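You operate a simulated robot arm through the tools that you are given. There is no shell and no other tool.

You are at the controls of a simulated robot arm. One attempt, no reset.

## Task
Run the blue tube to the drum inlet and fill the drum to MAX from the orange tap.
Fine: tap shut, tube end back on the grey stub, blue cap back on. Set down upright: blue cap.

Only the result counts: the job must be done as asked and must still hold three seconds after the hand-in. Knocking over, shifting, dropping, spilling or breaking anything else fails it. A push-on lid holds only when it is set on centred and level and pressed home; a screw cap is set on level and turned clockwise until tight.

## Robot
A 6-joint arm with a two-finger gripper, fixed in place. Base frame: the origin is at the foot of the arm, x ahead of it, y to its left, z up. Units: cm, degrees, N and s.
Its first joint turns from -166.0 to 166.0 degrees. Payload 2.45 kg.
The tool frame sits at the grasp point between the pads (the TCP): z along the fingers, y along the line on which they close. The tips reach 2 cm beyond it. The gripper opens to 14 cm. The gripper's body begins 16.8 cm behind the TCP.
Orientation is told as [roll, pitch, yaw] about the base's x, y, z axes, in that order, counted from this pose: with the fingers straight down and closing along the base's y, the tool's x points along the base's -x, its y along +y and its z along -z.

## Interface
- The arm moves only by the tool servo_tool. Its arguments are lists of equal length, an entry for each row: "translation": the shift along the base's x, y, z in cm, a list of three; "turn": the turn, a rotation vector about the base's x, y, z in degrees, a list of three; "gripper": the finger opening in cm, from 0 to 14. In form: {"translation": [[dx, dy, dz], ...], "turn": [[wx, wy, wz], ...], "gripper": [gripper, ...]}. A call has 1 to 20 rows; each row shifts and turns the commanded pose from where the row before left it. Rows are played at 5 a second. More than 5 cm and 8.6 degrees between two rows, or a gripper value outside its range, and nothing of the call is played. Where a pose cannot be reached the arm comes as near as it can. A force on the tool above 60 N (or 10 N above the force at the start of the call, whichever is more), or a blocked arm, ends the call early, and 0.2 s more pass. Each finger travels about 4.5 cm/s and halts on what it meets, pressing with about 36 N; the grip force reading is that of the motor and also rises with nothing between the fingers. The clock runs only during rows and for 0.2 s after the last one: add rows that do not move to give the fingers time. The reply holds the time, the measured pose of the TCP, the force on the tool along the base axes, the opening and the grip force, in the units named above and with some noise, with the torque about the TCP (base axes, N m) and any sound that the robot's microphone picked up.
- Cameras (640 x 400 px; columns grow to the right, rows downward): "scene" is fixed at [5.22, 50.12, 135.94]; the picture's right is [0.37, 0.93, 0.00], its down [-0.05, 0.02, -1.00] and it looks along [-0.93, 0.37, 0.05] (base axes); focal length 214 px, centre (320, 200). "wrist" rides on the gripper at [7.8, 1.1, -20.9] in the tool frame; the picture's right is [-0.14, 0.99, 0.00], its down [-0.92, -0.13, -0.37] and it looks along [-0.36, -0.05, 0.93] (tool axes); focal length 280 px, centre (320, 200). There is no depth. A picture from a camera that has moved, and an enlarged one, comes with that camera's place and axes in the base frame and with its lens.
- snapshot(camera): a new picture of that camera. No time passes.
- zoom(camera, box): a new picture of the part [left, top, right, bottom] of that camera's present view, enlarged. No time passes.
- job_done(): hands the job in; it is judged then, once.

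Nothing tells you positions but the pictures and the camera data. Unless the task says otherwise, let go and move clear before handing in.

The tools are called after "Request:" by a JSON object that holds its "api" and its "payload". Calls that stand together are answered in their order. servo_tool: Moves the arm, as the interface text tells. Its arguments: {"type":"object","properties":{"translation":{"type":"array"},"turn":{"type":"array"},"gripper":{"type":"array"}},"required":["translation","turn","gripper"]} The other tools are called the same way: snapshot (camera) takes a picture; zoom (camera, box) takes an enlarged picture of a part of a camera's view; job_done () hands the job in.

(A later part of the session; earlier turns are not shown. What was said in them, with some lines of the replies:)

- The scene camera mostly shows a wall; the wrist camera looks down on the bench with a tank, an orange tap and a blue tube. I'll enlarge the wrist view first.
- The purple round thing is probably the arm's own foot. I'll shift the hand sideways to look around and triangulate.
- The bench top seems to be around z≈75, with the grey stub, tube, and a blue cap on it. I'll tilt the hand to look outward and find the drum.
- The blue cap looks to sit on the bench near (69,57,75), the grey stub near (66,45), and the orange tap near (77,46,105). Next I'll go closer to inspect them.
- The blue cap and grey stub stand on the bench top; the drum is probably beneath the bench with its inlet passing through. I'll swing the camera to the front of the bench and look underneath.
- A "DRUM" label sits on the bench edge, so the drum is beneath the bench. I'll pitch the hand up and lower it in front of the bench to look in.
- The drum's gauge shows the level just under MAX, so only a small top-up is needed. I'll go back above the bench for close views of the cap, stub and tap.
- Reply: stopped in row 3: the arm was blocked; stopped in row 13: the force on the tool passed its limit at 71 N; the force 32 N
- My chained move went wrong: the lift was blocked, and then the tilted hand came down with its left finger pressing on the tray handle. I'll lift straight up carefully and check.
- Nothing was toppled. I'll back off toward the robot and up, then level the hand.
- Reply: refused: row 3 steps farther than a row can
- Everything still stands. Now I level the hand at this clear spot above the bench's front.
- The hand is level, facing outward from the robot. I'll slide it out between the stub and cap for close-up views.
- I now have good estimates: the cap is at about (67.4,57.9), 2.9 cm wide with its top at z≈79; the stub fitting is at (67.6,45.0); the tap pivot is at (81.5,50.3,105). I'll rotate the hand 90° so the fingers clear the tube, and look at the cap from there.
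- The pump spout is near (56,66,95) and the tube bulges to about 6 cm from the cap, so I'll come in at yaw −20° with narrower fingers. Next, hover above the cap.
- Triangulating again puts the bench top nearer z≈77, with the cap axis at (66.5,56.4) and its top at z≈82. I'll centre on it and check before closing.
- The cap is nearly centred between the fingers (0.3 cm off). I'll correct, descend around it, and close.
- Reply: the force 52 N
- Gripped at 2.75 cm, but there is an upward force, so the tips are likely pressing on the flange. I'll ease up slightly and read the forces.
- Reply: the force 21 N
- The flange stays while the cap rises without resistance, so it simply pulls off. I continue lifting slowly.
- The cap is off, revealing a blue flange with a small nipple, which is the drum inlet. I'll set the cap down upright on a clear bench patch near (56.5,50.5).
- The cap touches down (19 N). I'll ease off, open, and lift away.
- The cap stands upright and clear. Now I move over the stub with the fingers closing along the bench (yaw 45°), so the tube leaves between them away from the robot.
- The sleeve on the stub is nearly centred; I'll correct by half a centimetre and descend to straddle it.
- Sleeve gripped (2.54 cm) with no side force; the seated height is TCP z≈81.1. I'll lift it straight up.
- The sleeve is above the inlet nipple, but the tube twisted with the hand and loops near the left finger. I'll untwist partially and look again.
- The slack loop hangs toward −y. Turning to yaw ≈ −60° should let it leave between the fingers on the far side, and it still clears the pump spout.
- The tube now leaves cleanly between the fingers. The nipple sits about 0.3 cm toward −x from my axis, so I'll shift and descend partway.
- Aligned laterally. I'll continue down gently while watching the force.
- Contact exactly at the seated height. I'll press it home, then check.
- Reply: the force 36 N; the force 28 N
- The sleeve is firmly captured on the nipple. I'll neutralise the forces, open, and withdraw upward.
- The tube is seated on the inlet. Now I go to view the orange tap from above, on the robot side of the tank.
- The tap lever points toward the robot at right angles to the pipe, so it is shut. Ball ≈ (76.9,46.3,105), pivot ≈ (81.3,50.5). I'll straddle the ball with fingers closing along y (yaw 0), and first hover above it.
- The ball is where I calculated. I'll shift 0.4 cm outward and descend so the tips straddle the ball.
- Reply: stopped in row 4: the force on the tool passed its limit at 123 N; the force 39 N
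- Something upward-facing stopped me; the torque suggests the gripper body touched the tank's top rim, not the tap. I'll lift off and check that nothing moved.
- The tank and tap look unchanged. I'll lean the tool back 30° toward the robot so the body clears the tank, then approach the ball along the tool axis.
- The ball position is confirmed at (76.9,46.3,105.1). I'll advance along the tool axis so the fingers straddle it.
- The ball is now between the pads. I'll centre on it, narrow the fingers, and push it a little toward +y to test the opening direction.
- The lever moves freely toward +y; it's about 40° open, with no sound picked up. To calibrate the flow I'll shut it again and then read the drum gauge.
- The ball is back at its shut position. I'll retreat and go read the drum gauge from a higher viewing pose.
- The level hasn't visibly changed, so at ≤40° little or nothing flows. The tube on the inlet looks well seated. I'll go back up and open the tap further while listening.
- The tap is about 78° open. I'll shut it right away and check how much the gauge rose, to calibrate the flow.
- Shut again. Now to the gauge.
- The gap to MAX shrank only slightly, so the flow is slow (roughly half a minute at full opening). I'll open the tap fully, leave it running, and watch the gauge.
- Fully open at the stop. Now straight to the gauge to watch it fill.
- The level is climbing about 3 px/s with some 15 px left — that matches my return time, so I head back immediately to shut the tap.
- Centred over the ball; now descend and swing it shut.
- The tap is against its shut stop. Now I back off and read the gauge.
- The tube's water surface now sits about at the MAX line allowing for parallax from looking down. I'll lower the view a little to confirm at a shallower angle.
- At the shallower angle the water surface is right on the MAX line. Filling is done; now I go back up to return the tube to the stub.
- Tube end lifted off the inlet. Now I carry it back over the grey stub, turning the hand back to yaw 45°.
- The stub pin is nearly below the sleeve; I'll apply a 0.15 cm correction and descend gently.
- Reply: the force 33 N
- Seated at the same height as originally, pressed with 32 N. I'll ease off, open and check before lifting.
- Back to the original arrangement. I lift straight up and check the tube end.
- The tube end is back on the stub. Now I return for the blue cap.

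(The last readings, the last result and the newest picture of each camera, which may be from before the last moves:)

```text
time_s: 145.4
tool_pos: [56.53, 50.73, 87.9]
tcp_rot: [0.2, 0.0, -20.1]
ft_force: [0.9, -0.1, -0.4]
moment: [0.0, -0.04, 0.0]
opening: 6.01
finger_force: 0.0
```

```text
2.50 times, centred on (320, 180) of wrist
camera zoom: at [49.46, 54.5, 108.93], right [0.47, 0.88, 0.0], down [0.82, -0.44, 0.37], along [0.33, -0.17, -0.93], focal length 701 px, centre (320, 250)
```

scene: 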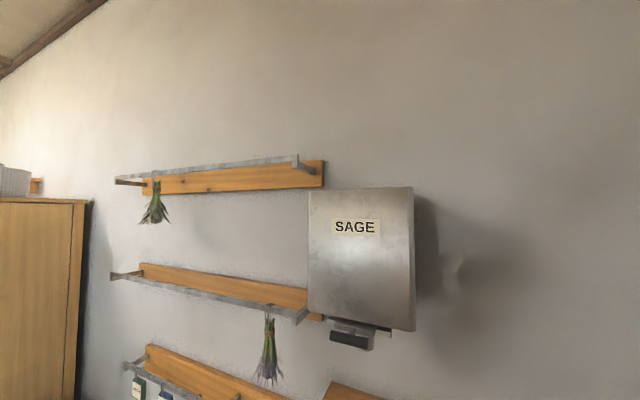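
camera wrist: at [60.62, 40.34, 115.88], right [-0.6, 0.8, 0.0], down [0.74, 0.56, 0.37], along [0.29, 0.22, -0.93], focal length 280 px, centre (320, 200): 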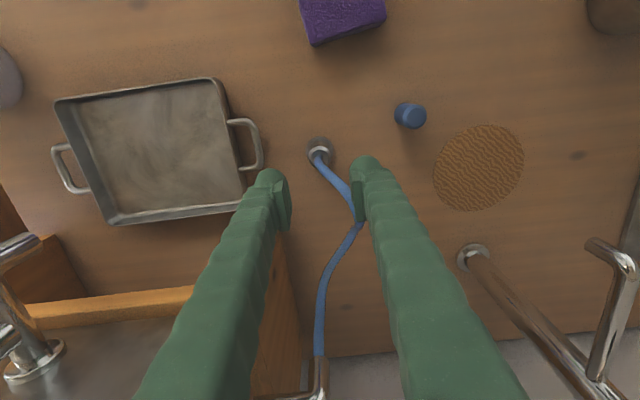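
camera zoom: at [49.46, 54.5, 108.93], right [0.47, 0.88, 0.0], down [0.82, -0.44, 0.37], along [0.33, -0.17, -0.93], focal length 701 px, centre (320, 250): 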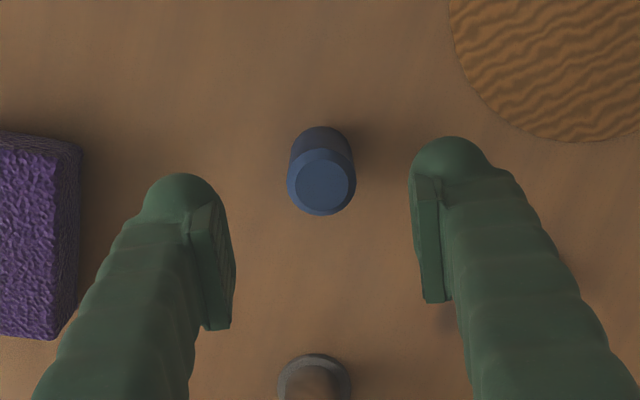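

Request:
{"api": "servo_tool", "payload": {"translation": [[0, 0, -3], [0, 0, -3], [0, 0, -1.6], [0, 0, 0], [0, 0, 0], [0, 0, 0], [0, 0, 0], [0, 0, 0], [0, 0, 0]], "turn": [[0, 0, 0], [0, 0, 0], [0, 0, 0], [0, 0, 0], [0, 0, 0], [0, 0, 0], [0, 0, 0], [0, 0, 0], [0, 0, 0]], "gripper": [6, 6, 6, 6, 4, 3, 2, 1.5, 1.5]}}

Request:
{"api": "zoom", "payload": {"camera": "wrist", "box": [220, 100, 420, 260]}}

```text
time_s: 147.4
tool_pos: [56.4, 50.74, 80.41]
tcp_rot: [0.1, 0.0, -20.1]
ft_force: [-0.1, 0.9, 0.0]
moment: [0.04, 0.0, 0.03]
opening: 2.72
finger_force: 36.3
```

```text
2.50 times, centred on (320, 180) of wrist
camera zoom: at [49.43, 54.58, 101.32], right [0.47, 0.88, 0.0], down [0.82, -0.44, 0.37], along [0.33, -0.17, -0.93], focal length 701 px, centre (320, 250)
```

zoom: 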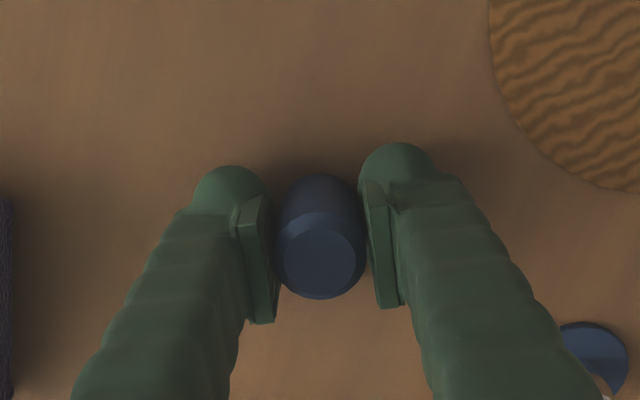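

Cap gripped. I'll lift it and hover over the inlet, matching the view I had when I first lifted it off.

Request:
{"api": "servo_tool", "payload": {"translation": [[0, 0, 1], [0, 0, 3.3], [0, 0, 3.6], [3.4, 1.92, 0], [3.4, 1.92, 0], [3.45, 1.92, 0], [0, 0, 0]], "turn": [[0, 0, 0], [0, 0, 0], [0, 0, 0], [0, 0, 0], [0, 0, 0], [0, 0, 0], [0, 0, 0]], "gripper": [1.5, 1.5, 1.5, 1.5, 1.5, 1.5, 1.5]}}

Request:
{"api": "zoom", "payload": {"camera": "wrist", "box": [220, 80, 420, 240]}}

```text
time_s: 149.0
tool_pos: [66.89, 56.32, 88.39]
tcp_rot: [0.2, 0.0, -20.1]
ft_force: [0.0, -0.3, -1.1]
moment: [-0.01, -0.02, 0.01]
opening: 2.71
finger_force: 35.6
```

```text
2.50 times, centred on (320, 160) of wrist
camera zoom: at [59.85, 60.26, 109.17], right [0.47, 0.88, 0.0], down [0.82, -0.44, 0.37], along [0.33, -0.17, -0.93], focal length 701 px, centre (320, 300)
```

zoom: 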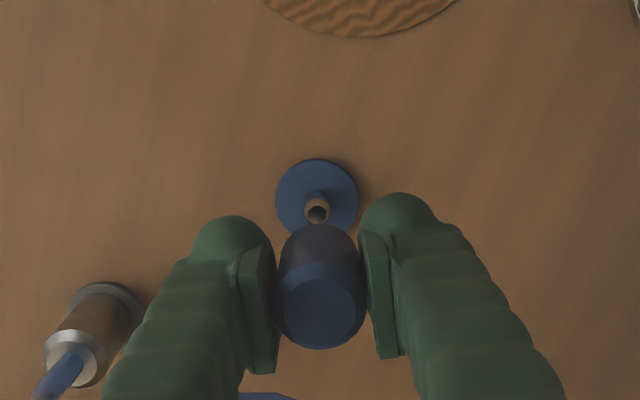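

Request:
{"api": "servo_tool", "payload": {"translation": [[-0.25, -0.03, 0], [0, 0, 0]], "turn": [[0, 0, 0], [0, 0, 0]], "gripper": [1.5, 1.5]}}

Request:
{"api": "zoom", "payload": {"camera": "wrist", "box": [220, 80, 420, 240]}}

```text
time_s: 149.6
tool_pos: [66.53, 56.48, 88.3]
tcp_rot: [0.1, 0.0, -19.9]
ft_force: [-0.6, 0.6, -0.6]
moment: [0.01, -0.01, 0.04]
opening: 2.69
finger_force: 36.1
```

```text
2.50 times, centred on (320, 160) of wrist
camera zoom: at [59.55, 60.27, 109.18], right [0.47, 0.88, 0.0], down [0.82, -0.44, 0.37], along [0.33, -0.17, -0.93], focal length 701 px, centre (320, 300)
```

zoom: 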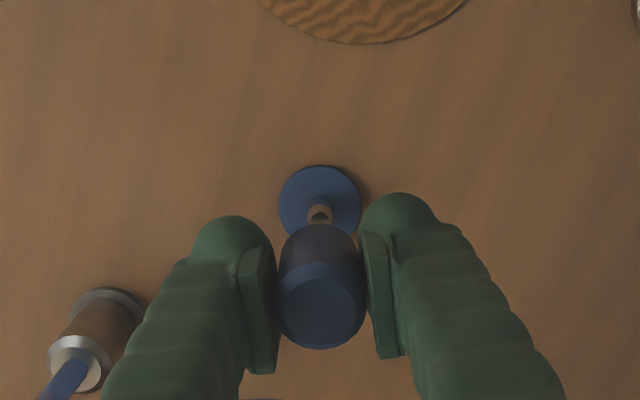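

The view now matches the original lift-off to a pixel or two. I descend straight down.

Request:
{"api": "servo_tool", "payload": {"translation": [[0, 0, -2], [0, 0, -2], [0, 0, -1], [0, 0, 0]], "turn": [[0, 0, 0], [0, 0, 0], [0, 0, 0], [0, 0, 0]], "gripper": [1.5, 1.5, 1.5, 1.5]}}

Request:
{"api": "servo_tool", "payload": {"translation": [[0, 0, -0.7], [0, 0, -0.5], [0, 0, 0]], "turn": [[0, 0, 0], [0, 0, 0], [0, 0, 0]], "gripper": [1.5, 1.5, 1.5]}}

Request:
{"api": "zoom", "payload": {"camera": "wrist", "box": [220, 100, 420, 260]}}

```text
time_s: 150.6
tool_pos: [66.53, 56.47, 83.38]
tcp_rot: [0.1, 0.0, -20.1]
ft_force: [0.2, 0.4, -0.4]
moment: [0.01, -0.02, -0.03]
opening: 2.74
finger_force: 36.2
```

```text
time_s: 151.4
tool_pos: [66.38, 56.49, 82.2]
tcp_rot: [0.1, 0.0, -20.0]
ft_force: [0.1, -0.1, -0.8]
moment: [0.03, 0.01, 0.0]
opening: 2.7
finger_force: 36.0
```

```text
2.50 times, centred on (320, 180) of wrist
camera zoom: at [59.45, 60.23, 103.03], right [0.47, 0.88, 0.0], down [0.82, -0.44, 0.37], along [0.33, -0.17, -0.93], focal length 701 px, centre (320, 250)
```

zoom: 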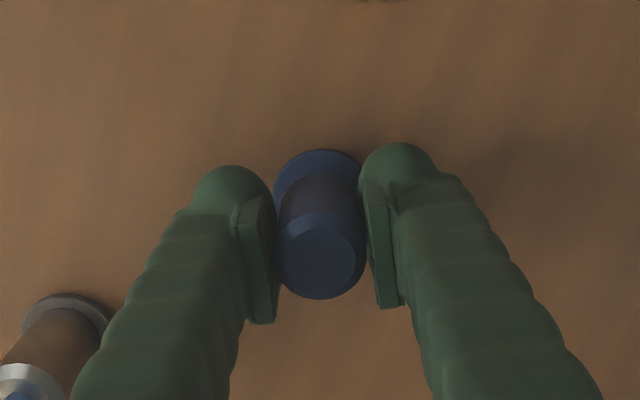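

Request:
{"api": "servo_tool", "payload": {"translation": [[0, 0, -0.5], [0, 0, -0.5], [0, 0, 0]], "turn": [[0, 0, 0], [0, 0, 0], [0, 0, 0]], "gripper": [1.5, 1.5, 1.5]}}

Request:
{"api": "servo_tool", "payload": {"translation": [[0, 0, -0.2], [0, 0, -0.1], [0, 0, 0]], "turn": [[0, 0, 0], [0, 0, 0], [0, 0, 0]], "gripper": [1.5, 1.5, 1.5]}}

```text
time_s: 152.2
tool_pos: [66.58, 56.47, 81.11]
tcp_rot: [0.1, 0.0, -20.0]
ft_force: [0.1, 0.0, -0.6]
moment: [0.01, 0.02, -0.02]
opening: 2.71
finger_force: 35.9
```

```text
time_s: 153.0
tool_pos: [66.51, 56.48, 80.77]
tcp_rot: [0.2, 0.0, -20.0]
ft_force: [1.0, -0.2, -0.5]
moment: [-0.03, -0.01, 0.01]
opening: 2.7
finger_force: 36.0
```

Request:
{"api": "servo_tool", "payload": {"translation": [[0, 0, -0.15], [0, 0, 0]], "turn": [[0, 0, 0], [0, 0, 0]], "gripper": [1.5, 1.5]}}

Request:
{"api": "servo_tool", "payload": {"translation": [[0, 0, -0.12], [0, 0, 0]], "turn": [[0, 0, 0], [0, 0, 0]], "gripper": [1.5, 1.5]}}

```text
time_s: 153.6
tool_pos: [66.47, 56.48, 80.66]
tcp_rot: [0.2, 0.0, -19.9]
ft_force: [7.5, 5.1, 27.2]
moment: [0.04, -0.02, 0.01]
opening: 2.73
finger_force: 35.6
```

```text
time_s: 154.2
tool_pos: [66.47, 56.36, 80.74]
tcp_rot: [0.3, 0.0, -20.1]
ft_force: [8.5, 8.2, 36.0]
moment: [0.16, -0.09, 0.03]
opening: 2.75
finger_force: 36.0
```

Seated at the expected height with 36 N. I'll press a bit more to make sure it's home.

Request:
{"api": "servo_tool", "payload": {"translation": [[0.05, 0.03, -0.1], [0, 0, 0]], "turn": [[0, 0, 0], [0, 0, 0]], "gripper": [1.5, 1.5]}}

Request:
{"api": "zoom", "payload": {"camera": "wrist", "box": [220, 100, 420, 260]}}

```text
time_s: 154.8
tool_pos: [66.41, 56.32, 80.52]
tcp_rot: [0.2, 0.1, -20.0]
ft_force: [3.1, 6.2, 34.8]
moment: [0.1, 0.0, -0.02]
opening: 2.71
finger_force: 35.7
```

```text
2.50 times, centred on (320, 180) of wrist
camera zoom: at [59.38, 60.2, 101.43], right [0.47, 0.88, 0.0], down [0.82, -0.44, 0.37], along [0.33, -0.17, -0.93], focal length 701 px, centre (320, 250)
```

zoom: 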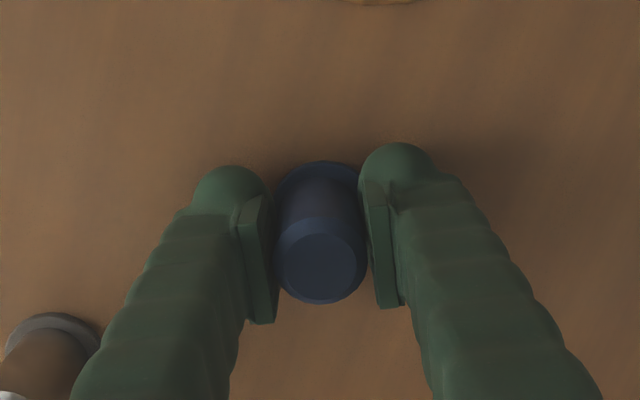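

Request:
{"api": "servo_tool", "payload": {"translation": [[0, 0, 0.2], [0, 0, 0], [0, 0, 0], [0, 0, 0], [0, 0, 0], [0, 0, 2], [0, 0, 4], [0, 0, 3], [0, 0, 0]], "turn": [[0, 0, 0], [0, 0, 0], [0, 0, 0], [0, 0, 0], [0, 0, 0], [0, 0, 0], [0, 0, 0], [0, 0, 0], [0, 0, 0]], "gripper": [1.5, 4, 6, 6, 6, 6, 6, 6, 6]}}

Request:
{"api": "zoom", "payload": {"camera": "wrist", "box": [220, 80, 420, 240]}}

```text
time_s: 156.8
tool_pos: [66.59, 56.71, 89.57]
tcp_rot: [0.1, 0.0, -20.0]
ft_force: [0.3, 1.1, -0.1]
moment: [0.0, 0.01, 0.02]
opening: 6.02
finger_force: 0.1
```

```text
2.50 times, centred on (320, 160) of wrist
camera zoom: at [59.53, 60.39, 110.54], right [0.47, 0.88, 0.0], down [0.82, -0.44, 0.37], along [0.33, -0.17, -0.93], focal length 701 px, centre (320, 300)
```

zoom: 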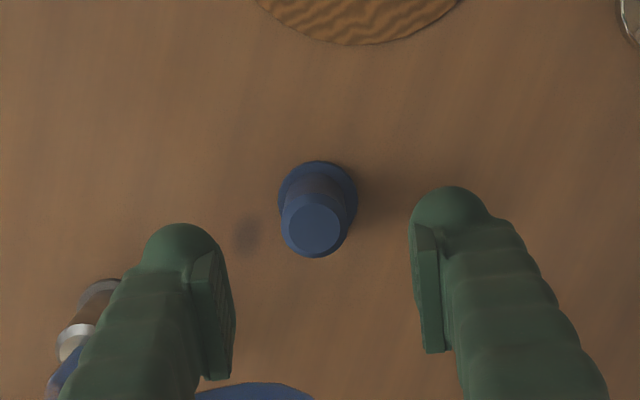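

Request:
{"api": "zoom", "payload": {"camera": "wrist", "box": [295, 120, 345, 170]}}

```text
8.00 times, centred on (320, 145) of wrist
camera zoom: at [59.53, 60.39, 110.54], right [0.47, 0.88, 0.0], down [0.82, -0.44, 0.37], along [0.33, -0.17, -0.93], focal length 2243 px, centre (320, 640)
```

zoom: 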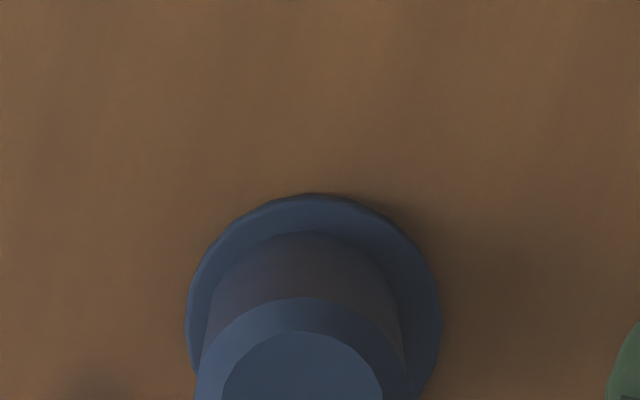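

Request:
{"api": "zoom", "payload": {"camera": "wrist", "box": [290, 135, 350, 190]}}

```text
7.27 times, centred on (320, 162) of wrist
camera zoom: at [59.53, 60.39, 110.54], right [0.47, 0.88, 0.0], down [0.82, -0.44, 0.37], along [0.33, -0.17, -0.93], focal length 2039 px, centre (320, 473)
```

zoom: 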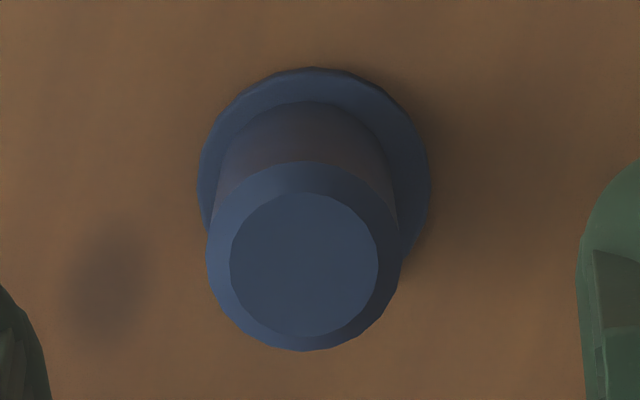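

The cap is upright and down, but sits roughly 0.13 cm off the flange centre. I'll regrip it with the fingers centred on the inlet so closing re-centres it, then press it home again.

Request:
{"api": "servo_tool", "payload": {"translation": [[-0.06, -0.11, -3], [0, 0, -3], [0, 0, -2], [0, 0, -0.4], [0, 0, 0]], "turn": [[0, 0, 0], [0, 0, 0], [0, 0, 0], [0, 0, 0], [0, 0, 0]], "gripper": [6, 6, 6, 6, 6]}}

Request:
{"api": "zoom", "payload": {"camera": "wrist", "box": [270, 130, 370, 230]}}

```text
time_s: 158.0
tool_pos: [66.41, 56.39, 81.25]
tcp_rot: [0.1, 0.0, -20.0]
ft_force: [0.6, -0.3, -0.4]
moment: [0.01, 0.02, 0.02]
opening: 6.04
finger_force: 0.1
```

```text
4.00 times, centred on (320, 180) of wrist
camera zoom: at [59.49, 60.21, 102.14], right [0.47, 0.88, 0.0], down [0.82, -0.44, 0.37], along [0.33, -0.17, -0.93], focal length 1122 px, centre (320, 280)
```

zoom: 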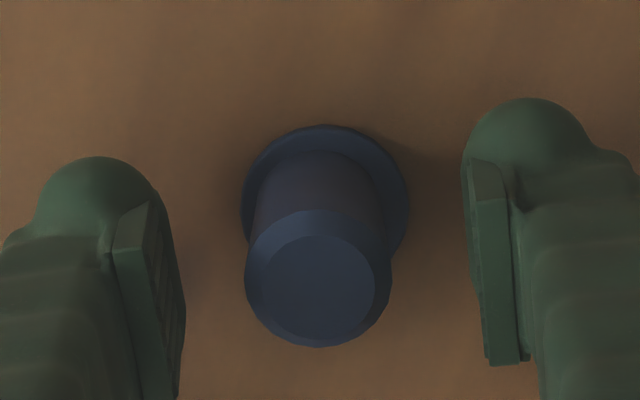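

Request:
{"api": "servo_tool", "payload": {"translation": [[0.06, 0.1, 0], [0, 0, 0], [0, 0, 0]], "turn": [[0, 0, 0], [0, 0, 0], [0, 0, 0]], "gripper": [6, 6, 6]}}

Request:
{"api": "zoom", "payload": {"camera": "wrist", "box": [270, 130, 370, 230]}}

```text
time_s: 158.8
tool_pos: [66.54, 56.39, 81.32]
tcp_rot: [0.0, 0.0, -20.0]
ft_force: [-0.5, 0.5, 0.1]
moment: [-0.01, -0.01, -0.02]
opening: 6.01
finger_force: 0.0
```

```text
4.00 times, centred on (320, 180) of wrist
camera zoom: at [59.55, 60.3, 102.15], right [0.47, 0.88, 0.0], down [0.82, -0.44, 0.37], along [0.33, -0.17, -0.93], focal length 1122 px, centre (320, 280)
```

zoom: 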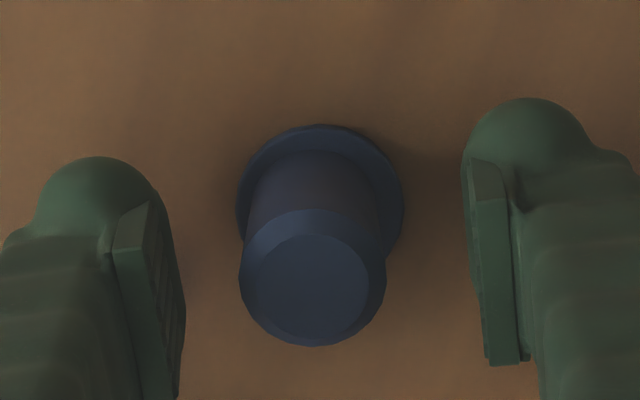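

Request:
{"api": "servo_tool", "payload": {"translation": [[0, 0, -0.5], [0, 0, 0], [0, 0, 0], [0, 0, 0], [0, 0, 0], [0, 0, 0], [0, 0, 0]], "turn": [[0, 0, 0], [0, 0, 0], [0, 0, 0], [0, 0, 0], [0, 0, 0], [0, 0, 0], [0, 0, 0]], "gripper": [5, 4, 3.4, 3, 2.7, 2.4, 2.4]}}

Request:
{"api": "zoom", "payload": {"camera": "wrist", "box": [270, 130, 370, 230]}}

```text
time_s: 160.4
tool_pos: [66.65, 56.42, 80.81]
tcp_rot: [0.1, 0.0, -20.0]
ft_force: [0.2, -1.0, 0.1]
moment: [0.01, -0.03, 0.0]
opening: 2.71
finger_force: 36.3
```

```text
4.00 times, centred on (320, 180) of wrist
camera zoom: at [59.55, 60.26, 101.69], right [0.47, 0.88, 0.0], down [0.82, -0.44, 0.37], along [0.33, -0.17, -0.93], focal length 1122 px, centre (320, 280)
```

zoom: 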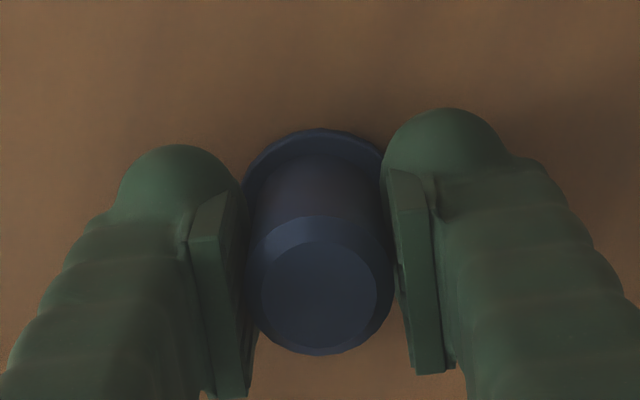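

Request:
{"api": "servo_tool", "payload": {"translation": [[0, 0, -0.1], [0, 0, -0.05], [0, 0, 0]], "turn": [[0, 0, 0], [0, 0, 0], [0, 0, 0]], "gripper": [1.5, 1.5, 1.5]}}

Request:
{"api": "servo_tool", "payload": {"translation": [[0, 0, -0.08], [0, 0, 0]], "turn": [[0, 0, 0], [0, 0, 0]], "gripper": [1.5, 1.5]}}

```text
time_s: 161.2
tool_pos: [66.58, 56.37, 80.82]
tcp_rot: [0.2, 0.1, -20.0]
ft_force: [8.2, 8.3, 36.3]
moment: [0.15, -0.07, 0.02]
opening: 2.73
finger_force: 35.7
```

```text
time_s: 161.8
tool_pos: [66.53, 56.41, 80.63]
tcp_rot: [0.3, 0.0, -20.0]
ft_force: [9.5, 8.5, 35.6]
moment: [0.18, -0.04, -0.01]
opening: 2.72
finger_force: 36.1
```

Pressing pulls the hand slightly inward; I'll null the side force, then look.

Request:
{"api": "servo_tool", "payload": {"translation": [[0.06, 0.06, 0], [0, 0, 0]], "turn": [[0, 0, 0], [0, 0, 0]], "gripper": [1.5, 1.5]}}

Request:
{"api": "zoom", "payload": {"camera": "wrist", "box": [270, 130, 370, 230]}}

```text
time_s: 162.4
tool_pos: [66.39, 56.43, 80.57]
tcp_rot: [0.1, -0.1, -20.0]
ft_force: [-3.6, -2.1, 22.7]
moment: [-0.01, 0.11, 0.05]
opening: 2.72
finger_force: 35.9
```

```text
4.00 times, centred on (320, 180) of wrist
camera zoom: at [59.48, 60.22, 101.51], right [0.47, 0.88, 0.0], down [0.82, -0.44, 0.37], along [0.33, -0.17, -0.93], focal length 1122 px, centre (320, 280)
```

zoom: 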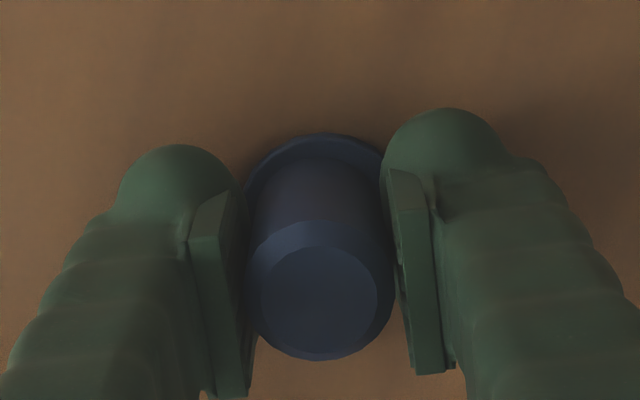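

Request:
{"api": "servo_tool", "payload": {"translation": [[0, 0, 0.12], [0, 0, 0], [0, 0, 0], [0, 0, 0], [0, 0, 0], [0, 0, 2], [0, 0, 4], [0, 0, 3], [0, 0, 0]], "turn": [[0, 0, 0], [0, 0, 0], [0, 0, 0], [0, 0, 0], [0, 0, 0], [0, 0, 0], [0, 0, 0], [0, 0, 0], [0, 0, 0]], "gripper": [1.5, 4, 6, 6, 6, 6, 6, 6, 6]}}

Request:
{"api": "zoom", "payload": {"camera": "wrist", "box": [290, 135, 350, 190]}}

```text
time_s: 164.4
tool_pos: [66.62, 56.47, 89.85]
tcp_rot: [0.0, 0.0, -20.0]
ft_force: [-0.5, 0.8, 0.6]
moment: [0.01, -0.01, -0.01]
opening: 6.01
finger_force: 0.1
```

```text
7.27 times, centred on (320, 162) of wrist
camera zoom: at [59.57, 60.27, 110.59], right [0.47, 0.88, 0.0], down [0.82, -0.44, 0.37], along [0.33, -0.17, -0.93], focal length 2039 px, centre (320, 473)
```

zoom: 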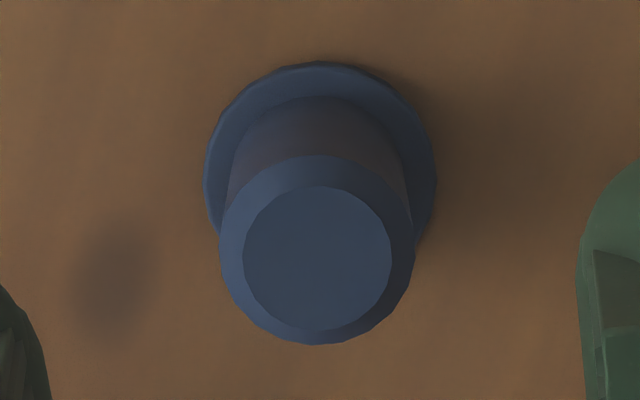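

The cap is now centred within about 0.05 cm and upright. I'll rise and do a final overall check.

Request:
{"api": "servo_tool", "payload": {"translation": [[0, 0, 5], [0, 0, 5], [0, 0, 5], [0, 0, 5], [0, 0, 5], [-3, -3, 0], [-3, -3, 0], [-3, -3, 0], [-2, -3, 0], [0, -4, 0], [0, 0, 0]], "turn": [[0, 0, 0], [0, 0, 0], [0, 0, 0], [0, 0, 0], [0, 0, 0], [0, 0, 8], [0, 0, 8], [0, 0, 8], [0, 0, 8], [0, 0, 8], [0, 0, 0]], "gripper": [6, 6, 6, 6, 6, 8, 10, 12, 14, 14, 14]}}

Request:
{"api": "snapshot", "payload": {"camera": "wrist"}}

```text
time_s: 166.8
tool_pos: [55.57, 40.62, 114.7]
tcp_rot: [0.0, 0.0, 20.0]
ft_force: [-0.4, 0.5, -0.4]
moment: [-0.01, 0.02, 0.01]
opening: 14.0
finger_force: 0.1
```

```text
taken
camera wrist: at [47.83, 39.01, 135.58], right [-0.21, 0.98, 0.0], down [0.91, 0.19, 0.37], along [0.36, 0.08, -0.93], focal length 280 px, centre (320, 200)
```

wrist: 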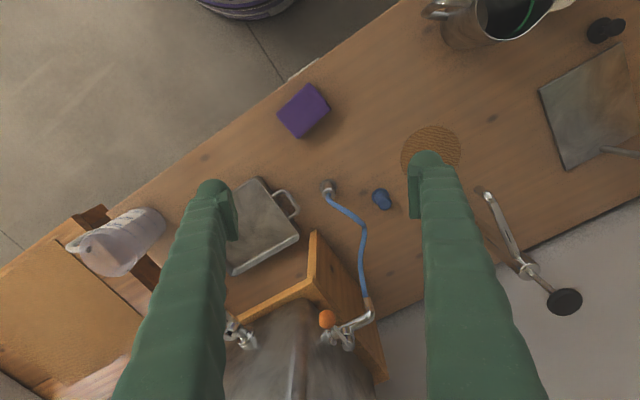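

Request:
{"api": "zoom", "payload": {"camera": "wrist", "box": [290, 170, 410, 250]}}

Request:
{"api": "zoom", "payload": {"camera": "wrist", "box": [290, 280, 410, 370]}}

```text
5.00 times, centred on (350, 210) of wrist
camera zoom: at [47.83, 39.01, 135.58], right [-0.21, 0.98, 0.0], down [0.91, 0.19, 0.37], along [0.36, 0.08, -0.93], focal length 1402 px, centre (170, 150)
```

zoom: 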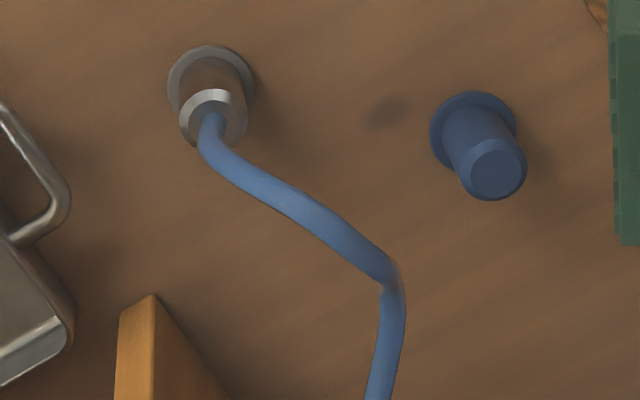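

```text
4.44 times, centred on (350, 325) of wrist
camera zoom: at [47.83, 39.01, 135.58], right [-0.21, 0.98, 0.0], down [0.91, 0.19, 0.37], along [0.36, 0.08, -0.93], focal length 1246 px, centre (187, -356)
```

zoom: 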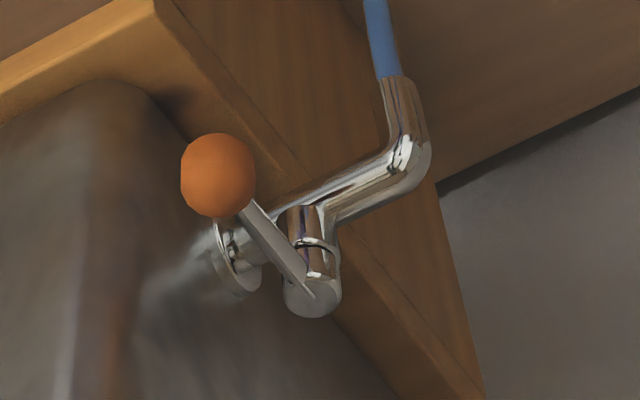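

Everything looks restored. One last look at the gauge and at the cap from the side, to be sure nothing drifts.

Request:
{"api": "servo_tool", "payload": {"translation": [[-1.67, -4.1, 0], [-1.67, -4.1, 0], [-1.67, -4.1, 0], [-1.67, -4.1, 0], [-1.67, -4.1, 0], [-1.67, -4.1, 0], [-1.67, -4.1, 0], [0, 0, 0], [0, 0, 0], [0, 0, 0], [0, 0, 0], [0, 0, 0], [0, 0, 0], [0, 0, 0]], "turn": [[0, 0, 5.72], [0, 0, 5.72], [0, 0, 5.72], [0, 0, 5.72], [0, 0, 5.72], [0, 0, 5.72], [0, 0, 5.68], [6.5, -3.75, 0], [6.5, -3.75, 0], [6.5, -3.75, 0], [6.5, -3.75, 0], [6.5, -3.75, 0], [6.5, -3.75, 0], [0, 0, 0]], "gripper": [14, 14, 14, 14, 14, 14, 14, 14, 14, 14, 14, 14, 14, 14]}}

```text
time_s: 169.8
tool_pos: [43.91, 11.81, 114.67]
tcp_rot: [0.2, -45.1, 59.9]
ft_force: [-0.1, 0.4, -0.3]
moment: [-0.04, 0.01, -0.01]
opening: 14.0
finger_force: 0.1
```

Request:
{"api": "servo_tool", "payload": {"translation": [[0, 0, -5], [0, 0, -5], [0, 0, -5], [0, 0, -5], [0, 0, -5], [0, 0, -5], [0, 0, -4], [0, 0, -4], [0, 0, -4], [0, 0, 0]], "turn": [[0, 0, 0], [0, 0, 0], [0, 0, 0], [0, 0, 0], [0, 0, 0], [0, 0, 0], [0, 0, 0], [0, 0, 0], [0, 0, 0], [0, 0, 0]], "gripper": [14, 14, 14, 14, 14, 14, 14, 14, 14, 14]}}

Request:
{"api": "zoom", "payload": {"camera": "wrist", "box": [378, 188, 406, 216]}}

Request:
{"api": "snapshot", "payload": {"camera": "wrist"}}

```text
time_s: 172.0
tool_pos: [43.88, 11.84, 72.75]
tcp_rot: [0.2, -45.0, 59.9]
ft_force: [-0.8, -0.8, 0.3]
moment: [-0.04, 0.02, 0.02]
opening: 13.99
finger_force: 0.0
```

```text
14.29 times, centred on (392, 202) of wrist
camera zoom: at [32.74, -5.11, 81.91], right [-0.81, 0.58, 0.1], down [0.31, 0.27, 0.91], along [0.5, 0.77, -0.4], focal length 4006 px, centre (-709, 171)
```

zoom: 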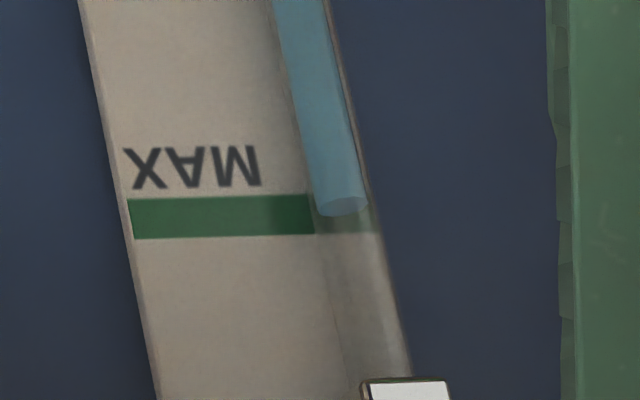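

```text
taken
camera wrist: at [32.74, -5.11, 81.91], right [-0.81, 0.58, 0.1], down [0.31, 0.27, 0.91], along [0.5, 0.77, -0.4], focal length 280 px, centre (320, 200)
```

wrist: 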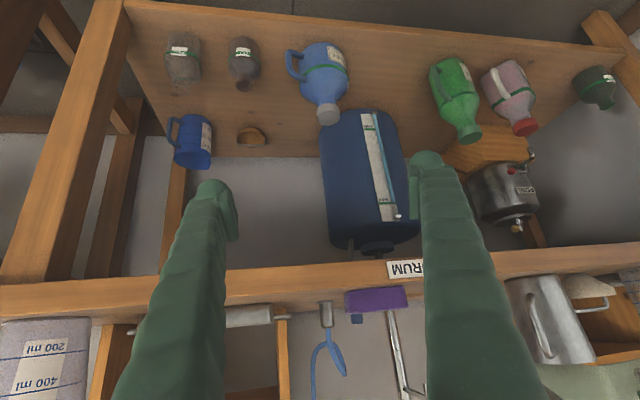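

The level is steady on the MAX line and the tap is shut. The tube end is on the grey stub and the blue cap is on the inlet. The hand is clear, so I hand in.

Request:
{"api": "job_done", "payload": {}}

```text
The job is handed in.
```

The drum is filled to the MAX line and I've handed the job in; I don't have the verdict yet. I checked the gauge once after shutting the tap and again just before handing in, and the level had not moved.

- **Orange tap:** shut, pushed back against its stop.
- **Blue tube:** its end is back on the grey stub, pressed down to the same height as at the start.
- **Blue cap:** back on the drum inlet, upright and pressed down. I set it down upright on the bench during the filling. It first went on slightly off centre, so I gripped it again; it now sits within about 0.05 cm of centre.

**Two bumps along the way:**
- One finger pressed down on the tray handle, with a force that peaked at about 71 N.
- Later something on the gripper hit an upward-facing surface at about 123 N, most likely the water tank's top rim.

In later pictures both the tray and the tank looked undisturbed. I did not measure their positions exactly.
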